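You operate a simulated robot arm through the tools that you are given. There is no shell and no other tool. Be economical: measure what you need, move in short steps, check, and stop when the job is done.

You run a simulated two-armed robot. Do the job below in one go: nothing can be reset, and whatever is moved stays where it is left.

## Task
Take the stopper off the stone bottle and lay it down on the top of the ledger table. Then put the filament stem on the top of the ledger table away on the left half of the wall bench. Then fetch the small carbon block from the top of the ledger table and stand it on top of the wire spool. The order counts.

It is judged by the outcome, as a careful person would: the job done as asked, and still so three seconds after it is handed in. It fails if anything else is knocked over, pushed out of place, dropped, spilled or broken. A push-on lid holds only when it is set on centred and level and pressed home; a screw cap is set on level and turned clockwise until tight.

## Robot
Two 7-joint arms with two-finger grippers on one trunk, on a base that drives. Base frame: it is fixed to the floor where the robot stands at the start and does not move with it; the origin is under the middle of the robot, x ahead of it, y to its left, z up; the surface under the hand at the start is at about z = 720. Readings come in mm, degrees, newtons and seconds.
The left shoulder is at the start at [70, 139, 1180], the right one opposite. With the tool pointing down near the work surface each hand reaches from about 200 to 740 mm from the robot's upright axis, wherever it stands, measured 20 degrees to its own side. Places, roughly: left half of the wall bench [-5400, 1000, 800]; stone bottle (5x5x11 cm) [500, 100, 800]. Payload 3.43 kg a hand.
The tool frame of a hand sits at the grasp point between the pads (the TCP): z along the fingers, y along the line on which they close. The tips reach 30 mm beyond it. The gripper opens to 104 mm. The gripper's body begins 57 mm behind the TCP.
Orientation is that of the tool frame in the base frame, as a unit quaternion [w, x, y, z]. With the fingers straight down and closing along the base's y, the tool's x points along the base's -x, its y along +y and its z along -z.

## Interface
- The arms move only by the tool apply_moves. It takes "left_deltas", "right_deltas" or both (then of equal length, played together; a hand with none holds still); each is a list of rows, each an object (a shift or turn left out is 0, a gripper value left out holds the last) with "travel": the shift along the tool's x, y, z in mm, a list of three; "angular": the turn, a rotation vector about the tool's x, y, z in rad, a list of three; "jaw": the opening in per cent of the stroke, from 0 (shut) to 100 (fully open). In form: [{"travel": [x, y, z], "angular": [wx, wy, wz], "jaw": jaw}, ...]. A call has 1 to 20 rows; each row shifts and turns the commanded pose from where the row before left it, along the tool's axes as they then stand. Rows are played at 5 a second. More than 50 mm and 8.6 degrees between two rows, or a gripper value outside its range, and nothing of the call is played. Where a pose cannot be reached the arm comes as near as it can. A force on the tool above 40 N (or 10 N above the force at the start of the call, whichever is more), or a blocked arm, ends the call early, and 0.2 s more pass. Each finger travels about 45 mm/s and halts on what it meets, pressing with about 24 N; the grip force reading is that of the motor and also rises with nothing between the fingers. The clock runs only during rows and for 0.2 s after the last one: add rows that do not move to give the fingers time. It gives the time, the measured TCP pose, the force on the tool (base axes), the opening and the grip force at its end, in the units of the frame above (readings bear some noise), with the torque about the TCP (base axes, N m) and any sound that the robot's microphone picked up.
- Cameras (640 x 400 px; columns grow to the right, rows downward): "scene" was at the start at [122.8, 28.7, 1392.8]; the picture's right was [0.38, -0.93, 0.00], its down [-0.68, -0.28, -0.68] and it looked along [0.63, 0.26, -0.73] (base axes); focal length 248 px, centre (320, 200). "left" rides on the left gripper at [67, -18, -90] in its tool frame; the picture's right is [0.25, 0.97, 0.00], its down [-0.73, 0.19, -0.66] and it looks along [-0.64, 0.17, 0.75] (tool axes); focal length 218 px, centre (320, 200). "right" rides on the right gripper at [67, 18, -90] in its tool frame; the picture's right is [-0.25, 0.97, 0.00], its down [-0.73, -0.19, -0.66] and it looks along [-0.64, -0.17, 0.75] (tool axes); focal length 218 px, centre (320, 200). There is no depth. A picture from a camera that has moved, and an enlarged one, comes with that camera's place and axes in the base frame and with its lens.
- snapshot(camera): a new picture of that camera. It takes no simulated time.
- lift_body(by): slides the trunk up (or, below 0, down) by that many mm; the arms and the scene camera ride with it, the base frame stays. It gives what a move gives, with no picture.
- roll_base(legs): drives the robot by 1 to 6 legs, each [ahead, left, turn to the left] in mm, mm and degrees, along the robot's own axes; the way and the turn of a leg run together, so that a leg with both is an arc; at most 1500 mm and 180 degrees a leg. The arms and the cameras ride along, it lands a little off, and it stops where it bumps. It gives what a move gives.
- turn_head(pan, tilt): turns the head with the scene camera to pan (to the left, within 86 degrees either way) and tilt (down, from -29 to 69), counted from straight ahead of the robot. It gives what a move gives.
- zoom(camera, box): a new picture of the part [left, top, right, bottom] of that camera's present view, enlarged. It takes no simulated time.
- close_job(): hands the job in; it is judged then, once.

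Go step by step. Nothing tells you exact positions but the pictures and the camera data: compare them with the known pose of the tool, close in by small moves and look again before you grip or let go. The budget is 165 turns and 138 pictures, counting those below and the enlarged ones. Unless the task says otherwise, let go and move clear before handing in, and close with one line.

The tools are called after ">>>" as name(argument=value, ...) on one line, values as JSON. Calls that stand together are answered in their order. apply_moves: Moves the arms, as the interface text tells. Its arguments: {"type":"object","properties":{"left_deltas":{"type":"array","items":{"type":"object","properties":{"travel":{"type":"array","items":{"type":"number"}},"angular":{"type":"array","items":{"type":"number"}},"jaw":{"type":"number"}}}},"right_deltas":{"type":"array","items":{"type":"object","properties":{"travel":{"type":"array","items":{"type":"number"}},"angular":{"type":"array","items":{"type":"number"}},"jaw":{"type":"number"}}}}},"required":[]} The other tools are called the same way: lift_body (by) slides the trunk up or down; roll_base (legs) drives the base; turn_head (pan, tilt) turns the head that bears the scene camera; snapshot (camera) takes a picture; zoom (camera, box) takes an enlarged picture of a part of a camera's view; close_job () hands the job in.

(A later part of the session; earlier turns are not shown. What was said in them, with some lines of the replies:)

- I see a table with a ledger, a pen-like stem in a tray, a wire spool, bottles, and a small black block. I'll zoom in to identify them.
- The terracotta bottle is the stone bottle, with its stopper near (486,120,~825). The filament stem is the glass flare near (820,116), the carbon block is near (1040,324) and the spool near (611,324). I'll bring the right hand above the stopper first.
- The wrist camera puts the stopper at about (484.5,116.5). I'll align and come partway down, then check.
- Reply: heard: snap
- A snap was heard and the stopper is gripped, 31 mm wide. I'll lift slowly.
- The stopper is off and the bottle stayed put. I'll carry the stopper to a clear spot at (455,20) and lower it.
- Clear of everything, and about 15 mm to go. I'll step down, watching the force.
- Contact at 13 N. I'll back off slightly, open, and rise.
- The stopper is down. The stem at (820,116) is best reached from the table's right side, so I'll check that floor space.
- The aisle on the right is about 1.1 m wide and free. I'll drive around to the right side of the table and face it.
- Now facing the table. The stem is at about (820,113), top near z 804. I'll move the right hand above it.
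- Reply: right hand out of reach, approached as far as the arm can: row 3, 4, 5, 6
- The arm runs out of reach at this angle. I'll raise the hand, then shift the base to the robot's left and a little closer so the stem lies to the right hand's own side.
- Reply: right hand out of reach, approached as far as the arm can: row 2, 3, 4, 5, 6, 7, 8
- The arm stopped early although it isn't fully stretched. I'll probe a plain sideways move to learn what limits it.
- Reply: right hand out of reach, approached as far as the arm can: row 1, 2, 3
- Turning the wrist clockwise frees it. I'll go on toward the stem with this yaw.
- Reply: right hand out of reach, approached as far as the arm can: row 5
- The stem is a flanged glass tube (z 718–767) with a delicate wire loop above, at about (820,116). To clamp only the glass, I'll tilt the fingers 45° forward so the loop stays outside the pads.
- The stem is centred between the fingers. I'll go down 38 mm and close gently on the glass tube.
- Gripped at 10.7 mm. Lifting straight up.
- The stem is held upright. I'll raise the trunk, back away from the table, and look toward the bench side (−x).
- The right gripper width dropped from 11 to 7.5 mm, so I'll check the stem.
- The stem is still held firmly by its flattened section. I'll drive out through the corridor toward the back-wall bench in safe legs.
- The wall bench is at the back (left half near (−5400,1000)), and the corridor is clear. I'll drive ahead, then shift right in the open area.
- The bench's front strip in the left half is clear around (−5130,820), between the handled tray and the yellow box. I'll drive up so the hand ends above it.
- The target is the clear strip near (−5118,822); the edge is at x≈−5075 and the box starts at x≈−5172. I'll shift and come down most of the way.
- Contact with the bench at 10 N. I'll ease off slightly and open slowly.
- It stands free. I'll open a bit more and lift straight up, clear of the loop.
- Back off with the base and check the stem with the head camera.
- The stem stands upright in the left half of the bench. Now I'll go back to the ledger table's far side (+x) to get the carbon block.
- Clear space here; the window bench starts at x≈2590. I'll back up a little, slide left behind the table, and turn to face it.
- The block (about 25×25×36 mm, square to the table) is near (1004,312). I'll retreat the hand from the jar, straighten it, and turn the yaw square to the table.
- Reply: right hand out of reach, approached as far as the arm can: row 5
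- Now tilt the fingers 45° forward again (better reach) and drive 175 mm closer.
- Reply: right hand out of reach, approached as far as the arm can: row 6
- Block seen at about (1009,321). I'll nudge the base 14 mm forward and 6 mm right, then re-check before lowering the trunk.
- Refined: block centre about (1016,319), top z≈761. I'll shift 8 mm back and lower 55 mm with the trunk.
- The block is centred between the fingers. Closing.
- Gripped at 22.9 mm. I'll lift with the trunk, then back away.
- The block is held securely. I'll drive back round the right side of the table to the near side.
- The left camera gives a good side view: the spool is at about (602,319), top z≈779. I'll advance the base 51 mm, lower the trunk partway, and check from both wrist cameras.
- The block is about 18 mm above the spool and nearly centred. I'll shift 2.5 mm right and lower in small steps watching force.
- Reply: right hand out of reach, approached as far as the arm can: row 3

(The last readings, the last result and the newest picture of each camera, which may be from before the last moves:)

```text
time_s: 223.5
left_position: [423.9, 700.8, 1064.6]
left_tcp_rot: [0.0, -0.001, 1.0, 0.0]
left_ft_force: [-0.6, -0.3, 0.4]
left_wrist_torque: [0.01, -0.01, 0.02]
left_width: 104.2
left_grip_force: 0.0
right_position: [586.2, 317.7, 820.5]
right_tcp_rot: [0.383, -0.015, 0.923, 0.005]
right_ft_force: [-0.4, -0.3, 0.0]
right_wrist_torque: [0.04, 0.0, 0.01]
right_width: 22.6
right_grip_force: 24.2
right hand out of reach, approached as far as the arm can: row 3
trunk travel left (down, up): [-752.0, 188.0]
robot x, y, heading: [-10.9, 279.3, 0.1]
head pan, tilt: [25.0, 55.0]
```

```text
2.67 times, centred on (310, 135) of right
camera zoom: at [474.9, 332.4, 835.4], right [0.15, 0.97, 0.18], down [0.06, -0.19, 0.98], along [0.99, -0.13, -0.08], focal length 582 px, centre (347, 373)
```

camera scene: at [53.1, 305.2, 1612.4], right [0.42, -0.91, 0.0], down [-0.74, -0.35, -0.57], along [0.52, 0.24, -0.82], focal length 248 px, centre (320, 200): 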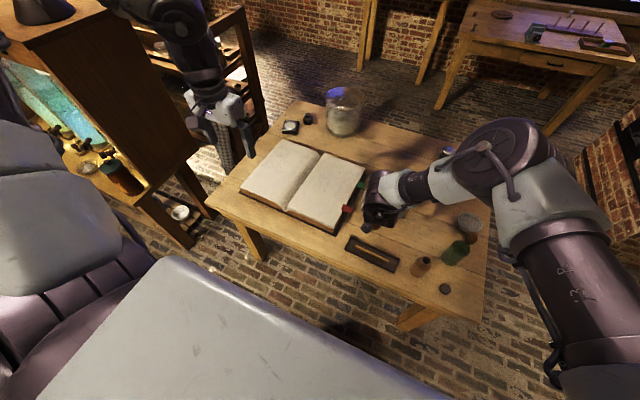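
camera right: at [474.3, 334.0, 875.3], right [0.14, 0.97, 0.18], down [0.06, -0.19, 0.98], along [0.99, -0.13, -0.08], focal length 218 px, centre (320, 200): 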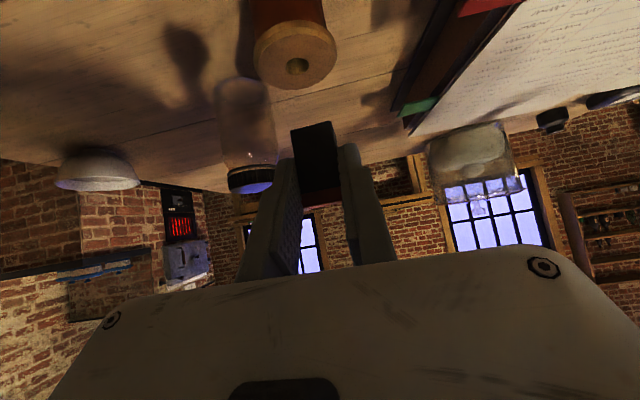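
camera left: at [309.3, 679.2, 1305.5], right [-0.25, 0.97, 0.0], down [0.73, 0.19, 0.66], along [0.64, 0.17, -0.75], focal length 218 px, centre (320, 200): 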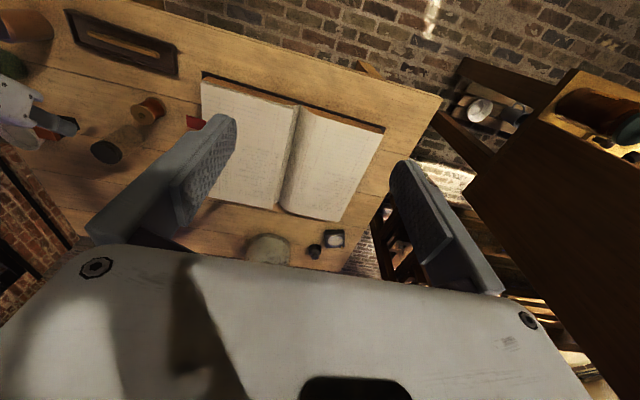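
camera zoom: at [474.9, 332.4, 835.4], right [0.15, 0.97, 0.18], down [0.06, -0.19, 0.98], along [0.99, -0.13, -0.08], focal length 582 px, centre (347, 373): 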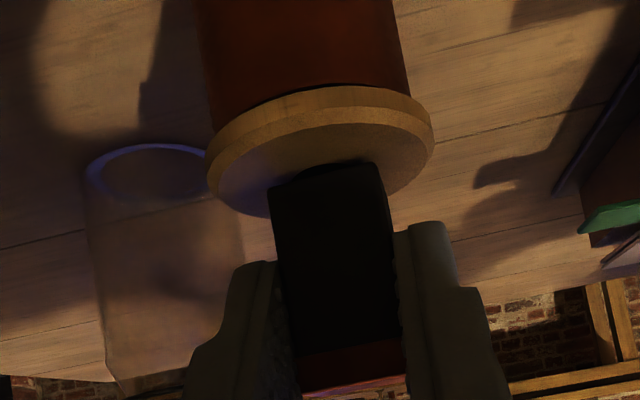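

The arm is at its limit here, so I'll use the trunk for the last few mm. The block is within about 4 mm of the spool's centre.

>>> lift_body(by=-3)

>>> zoom(camera="right", box=[240, 90, 400, 190])

```text
time_s: 224.0
left_position: [426.2, 701.1, 1060.1]
left_tcp_rot: [0.0, -0.001, 1.0, 0.0]
left_ft_force: [0.0, 0.0, -0.3]
left_wrist_torque: [0.03, 0.0, 0.0]
left_width: 104.1
left_grip_force: 0.0
right_position: [586.0, 317.8, 818.7]
right_tcp_rot: [0.383, -0.016, 0.923, 0.007]
right_ft_force: [0.3, -0.1, -1.0]
right_wrist_torque: [-0.01, 0.0, 0.02]
right_width: 23.1
right_grip_force: 23.9
trunk travel left (down, up): [-749.0, 191.0]
robot x, y, heading: [-12.0, 277.8, -0.1]
head pan, tilt: [25.0, 55.0]
```

```text
4.00 times, centred on (320, 140) of right
camera zoom: at [474.9, 332.4, 832.5], right [0.15, 0.97, 0.18], down [0.06, -0.19, 0.98], along [0.99, -0.13, -0.08], focal length 873 px, centre (320, 440)
```

zoom: 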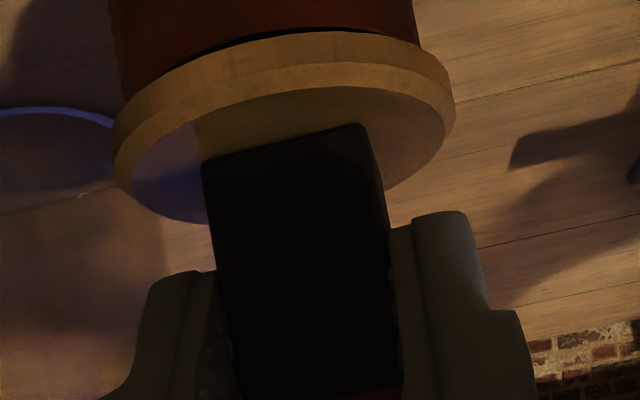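

>>> lift_body(by=-2)

```text
time_s: 224.6
left_position: [424.9, 700.0, 1059.3]
left_tcp_rot: [0.001, -0.001, 1.0, 0.0]
left_ft_force: [0.4, 0.1, 0.6]
left_wrist_torque: [0.01, 0.02, 0.01]
left_width: 104.0
left_grip_force: 0.1
right_position: [586.2, 317.7, 818.0]
right_tcp_rot: [0.385, -0.015, 0.923, 0.007]
right_ft_force: [0.2, 0.0, 9.4]
right_wrist_torque: [0.01, -0.09, 0.03]
right_width: 22.7
right_grip_force: 24.1
trunk travel left (down, up): [-747.0, 193.0]
robot x, y, heading: [-12.0, 279.9, 0.2]
head pan, tilt: [25.0, 55.0]
```

Contact (9 N). Checking the seating before release.

>>> zoom(camera="right", box=[240, 90, 400, 190])

>>> zoom(camera="left", box=[20, 80, 120, 150])

```text
4.00 times, centred on (320, 140) of right
camera zoom: at [474.8, 332.5, 831.9], right [0.14, 0.97, 0.18], down [0.05, -0.19, 0.98], along [0.99, -0.13, -0.08], focal length 873 px, centre (320, 440)
```

zoom: 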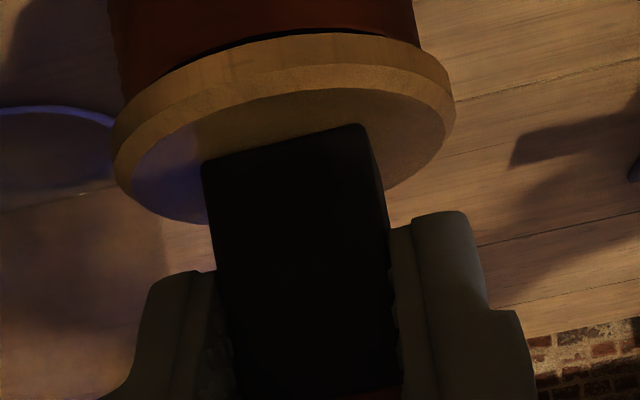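

```text
5.71 times, centred on (70, 115) of left
camera zoom: at [357.7, 683.3, 1148.4], right [-0.25, 0.97, 0.0], down [0.73, 0.19, 0.66], along [0.64, 0.17, -0.75], focal length 1247 px, centre (1749, 686)
```

zoom: 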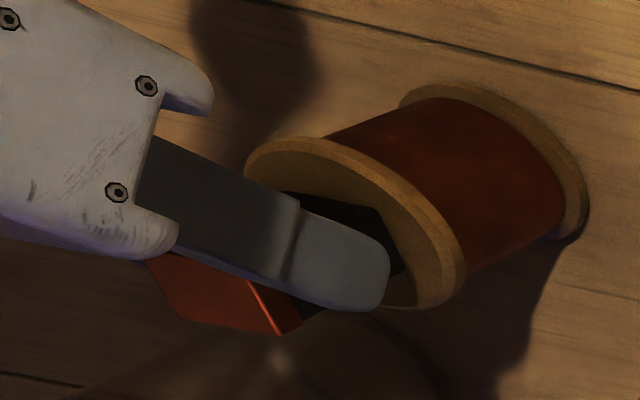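

Seated and centred on the spool. Releasing slowly and retreating back along the fingers.

>>> apply_moves(right_deltas=[{"jaw": 25}, {"jaw": 30}, {"jaw": 36}, {"jaw": 44}, {}, {}])

>>> zoom(camera="right", box=[200, 60, 420, 210])

```text
time_s: 225.9
left_position: [425.0, 701.0, 1058.1]
left_tcp_rot: [0.0, -0.001, 1.0, 0.0]
left_ft_force: [0.0, -0.7, -0.2]
left_wrist_torque: [0.01, -0.01, 0.01]
left_width: 104.2
left_grip_force: 0.0
right_position: [586.3, 316.7, 815.7]
right_tcp_rot: [0.383, -0.016, 0.923, 0.007]
right_ft_force: [-1.0, -0.1, -0.6]
right_wrist_torque: [0.0, 0.03, 0.0]
right_width: 46.0
right_grip_force: 0.1
trunk travel left (down, up): [-747.0, 193.0]
robot x, y, heading: [-13.0, 280.8, 0.1]
head pan, tilt: [25.0, 55.0]
```

```text
2.67 times, centred on (310, 135) of right
camera zoom: at [475.0, 332.4, 830.5], right [0.15, 0.97, 0.18], down [0.06, -0.19, 0.98], along [0.99, -0.13, -0.08], focal length 582 px, centre (347, 373)
```

zoom: 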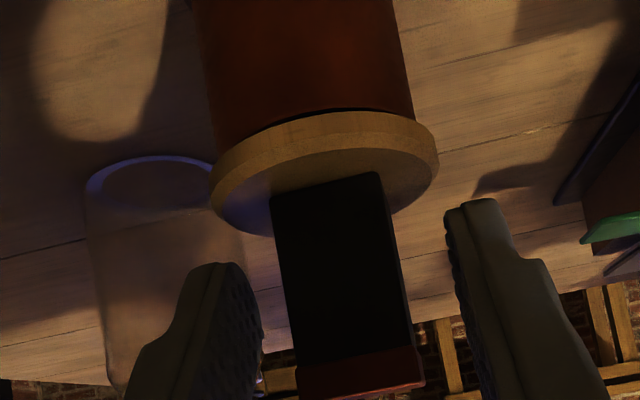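

>>> apply_moves(right_deltas=[{"travel": [0, 0, -15]}, {"travel": [0, 0, -25]}, {"travel": [0, 0, -35]}, {"travel": [0, 0, -40]}, {"travel": [0, 0, -40]}, {}])

>>> roll_base(legs=[[-300, 0, 0]])

>>> turn_head(pan=0, tilt=40)

>>> snapshot(camera="scene")

>>> snapshot(camera="right")

```text
time_s: 227.3
left_position: [426.0, 699.6, 1058.4]
left_tcp_rot: [0.0, 0.0, 1.0, 0.0]
left_ft_force: [0.6, 0.4, 0.7]
left_wrist_torque: [0.01, 0.03, 0.0]
left_width: 104.2
left_grip_force: 0.1
right_position: [476.5, 312.4, 924.8]
right_tcp_rot: [0.383, -0.015, 0.924, 0.007]
right_ft_force: [0.6, 0.2, -0.8]
right_wrist_torque: [-0.02, 0.03, 0.04]
right_width: 45.9
right_grip_force: 0.1
trunk travel left (down, up): [-747.0, 193.0]
robot x, y, heading: [-11.6, 280.6, 0.3]
head pan, tilt: [25.0, 55.0]
```

```text
time_s: 229.4
left_position: [126.6, 698.7, 1057.0]
left_tcp_rot: [-0.001, 0.001, 1.0, 0.0]
left_ft_force: [-0.3, -1.0, -0.1]
left_wrist_torque: [0.0, 0.0, 0.05]
left_width: 104.0
left_grip_force: 0.1
right_position: [176.1, 310.2, 924.2]
right_tcp_rot: [0.384, -0.014, 0.923, 0.006]
right_ft_force: [-0.8, 0.5, 0.2]
right_wrist_torque: [0.04, 0.01, 0.03]
right_width: 45.7
right_grip_force: 0.1
trunk travel left (down, up): [-747.0, 193.0]
robot x, y, heading: [-316.6, 278.3, 0.0]
head pan, tilt: [25.0, 55.0]
```

```text
time_s: 230.3
left_position: [126.0, 698.7, 1058.9]
left_tcp_rot: [0.0, 0.001, 1.0, 0.0]
left_ft_force: [-0.5, 0.7, -1.1]
left_wrist_torque: [0.0, 0.0, 0.0]
left_width: 104.1
left_grip_force: 0.1
right_position: [176.2, 312.0, 924.1]
right_tcp_rot: [0.383, -0.015, 0.923, 0.006]
right_ft_force: [-0.8, -1.0, 0.1]
right_wrist_torque: [0.0, 0.01, 0.0]
right_width: 45.6
right_grip_force: 0.0
trunk travel left (down, up): [-747.0, 193.0]
robot x, y, heading: [-310.9, 277.4, -0.1]
head pan, tilt: [0.0, 40.0]
```

```text
37 pictures are left
camera scene: at [-178.2, 278.4, 1475.1], right [0.0, -1.0, 0.0], down [-0.64, 0.0, -0.77], along [0.77, 0.0, -0.64], focal length 248 px, centre (320, 200)
```

scene: 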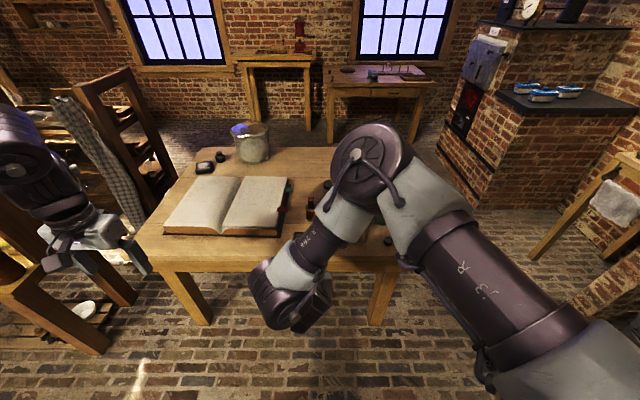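

```text
36 pictures are left
camera right: at [64.4, 326.9, 939.7], right [0.15, 0.97, 0.18], down [0.06, -0.19, 0.98], along [0.99, -0.13, -0.08], focal length 218 px, centre (320, 200)
```

right: 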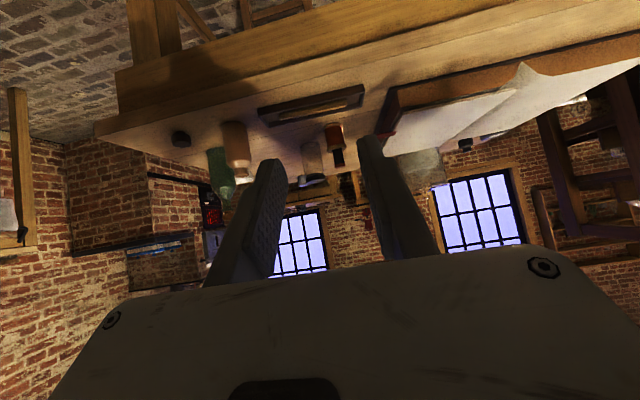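

Block stands on the spool in the wrist view. One zoom to confirm the whole table.

>>> zoom(camera="right", box=[160, 70, 420, 230])

>>> snapshot(camera="left")

```text
2.46 times, centred on (290, 150) of right
camera zoom: at [64.4, 326.9, 939.7], right [0.15, 0.97, 0.18], down [0.06, -0.19, 0.98], along [0.99, -0.13, -0.08], focal length 537 px, centre (394, 323)
```

zoom: 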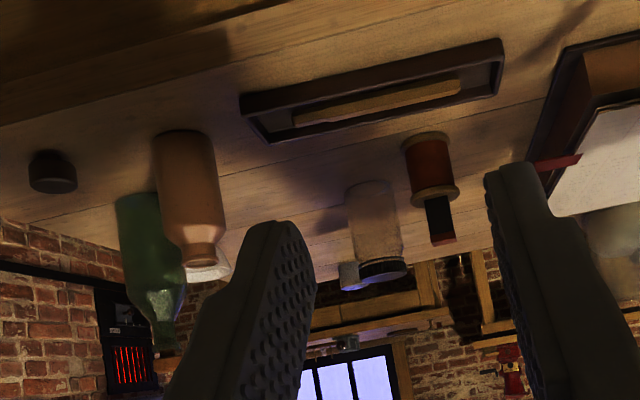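

```text
34 pictures are left
camera left: at [59.2, 682.3, 1147.8], right [-0.25, 0.97, 0.0], down [0.73, 0.19, 0.66], along [0.64, 0.17, -0.75], focal length 218 px, centre (320, 200)
```

left: 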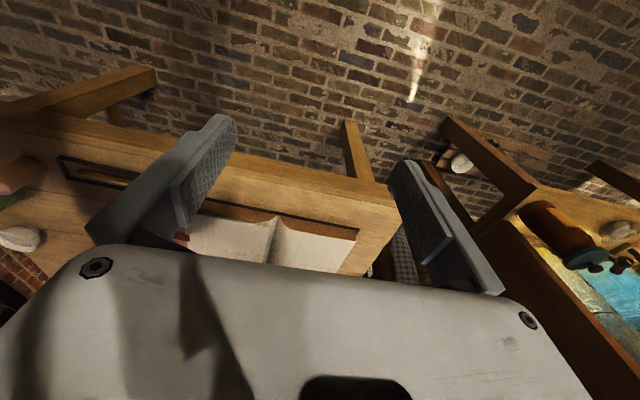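

The stopper is on the table, the block stands upright on the spool, the stem is on the wall bench, and everything else is in place. Both hands are clear, so I'm handing in.

>>> close_job()

```text
The job is handed in.
```

The job is handed in, done in the order you gave: the stopper is off the stone bottle and lying on the ledger table. The filament stem stands on the left half of the wall bench, and the carbon block stands on top of the wire spool.
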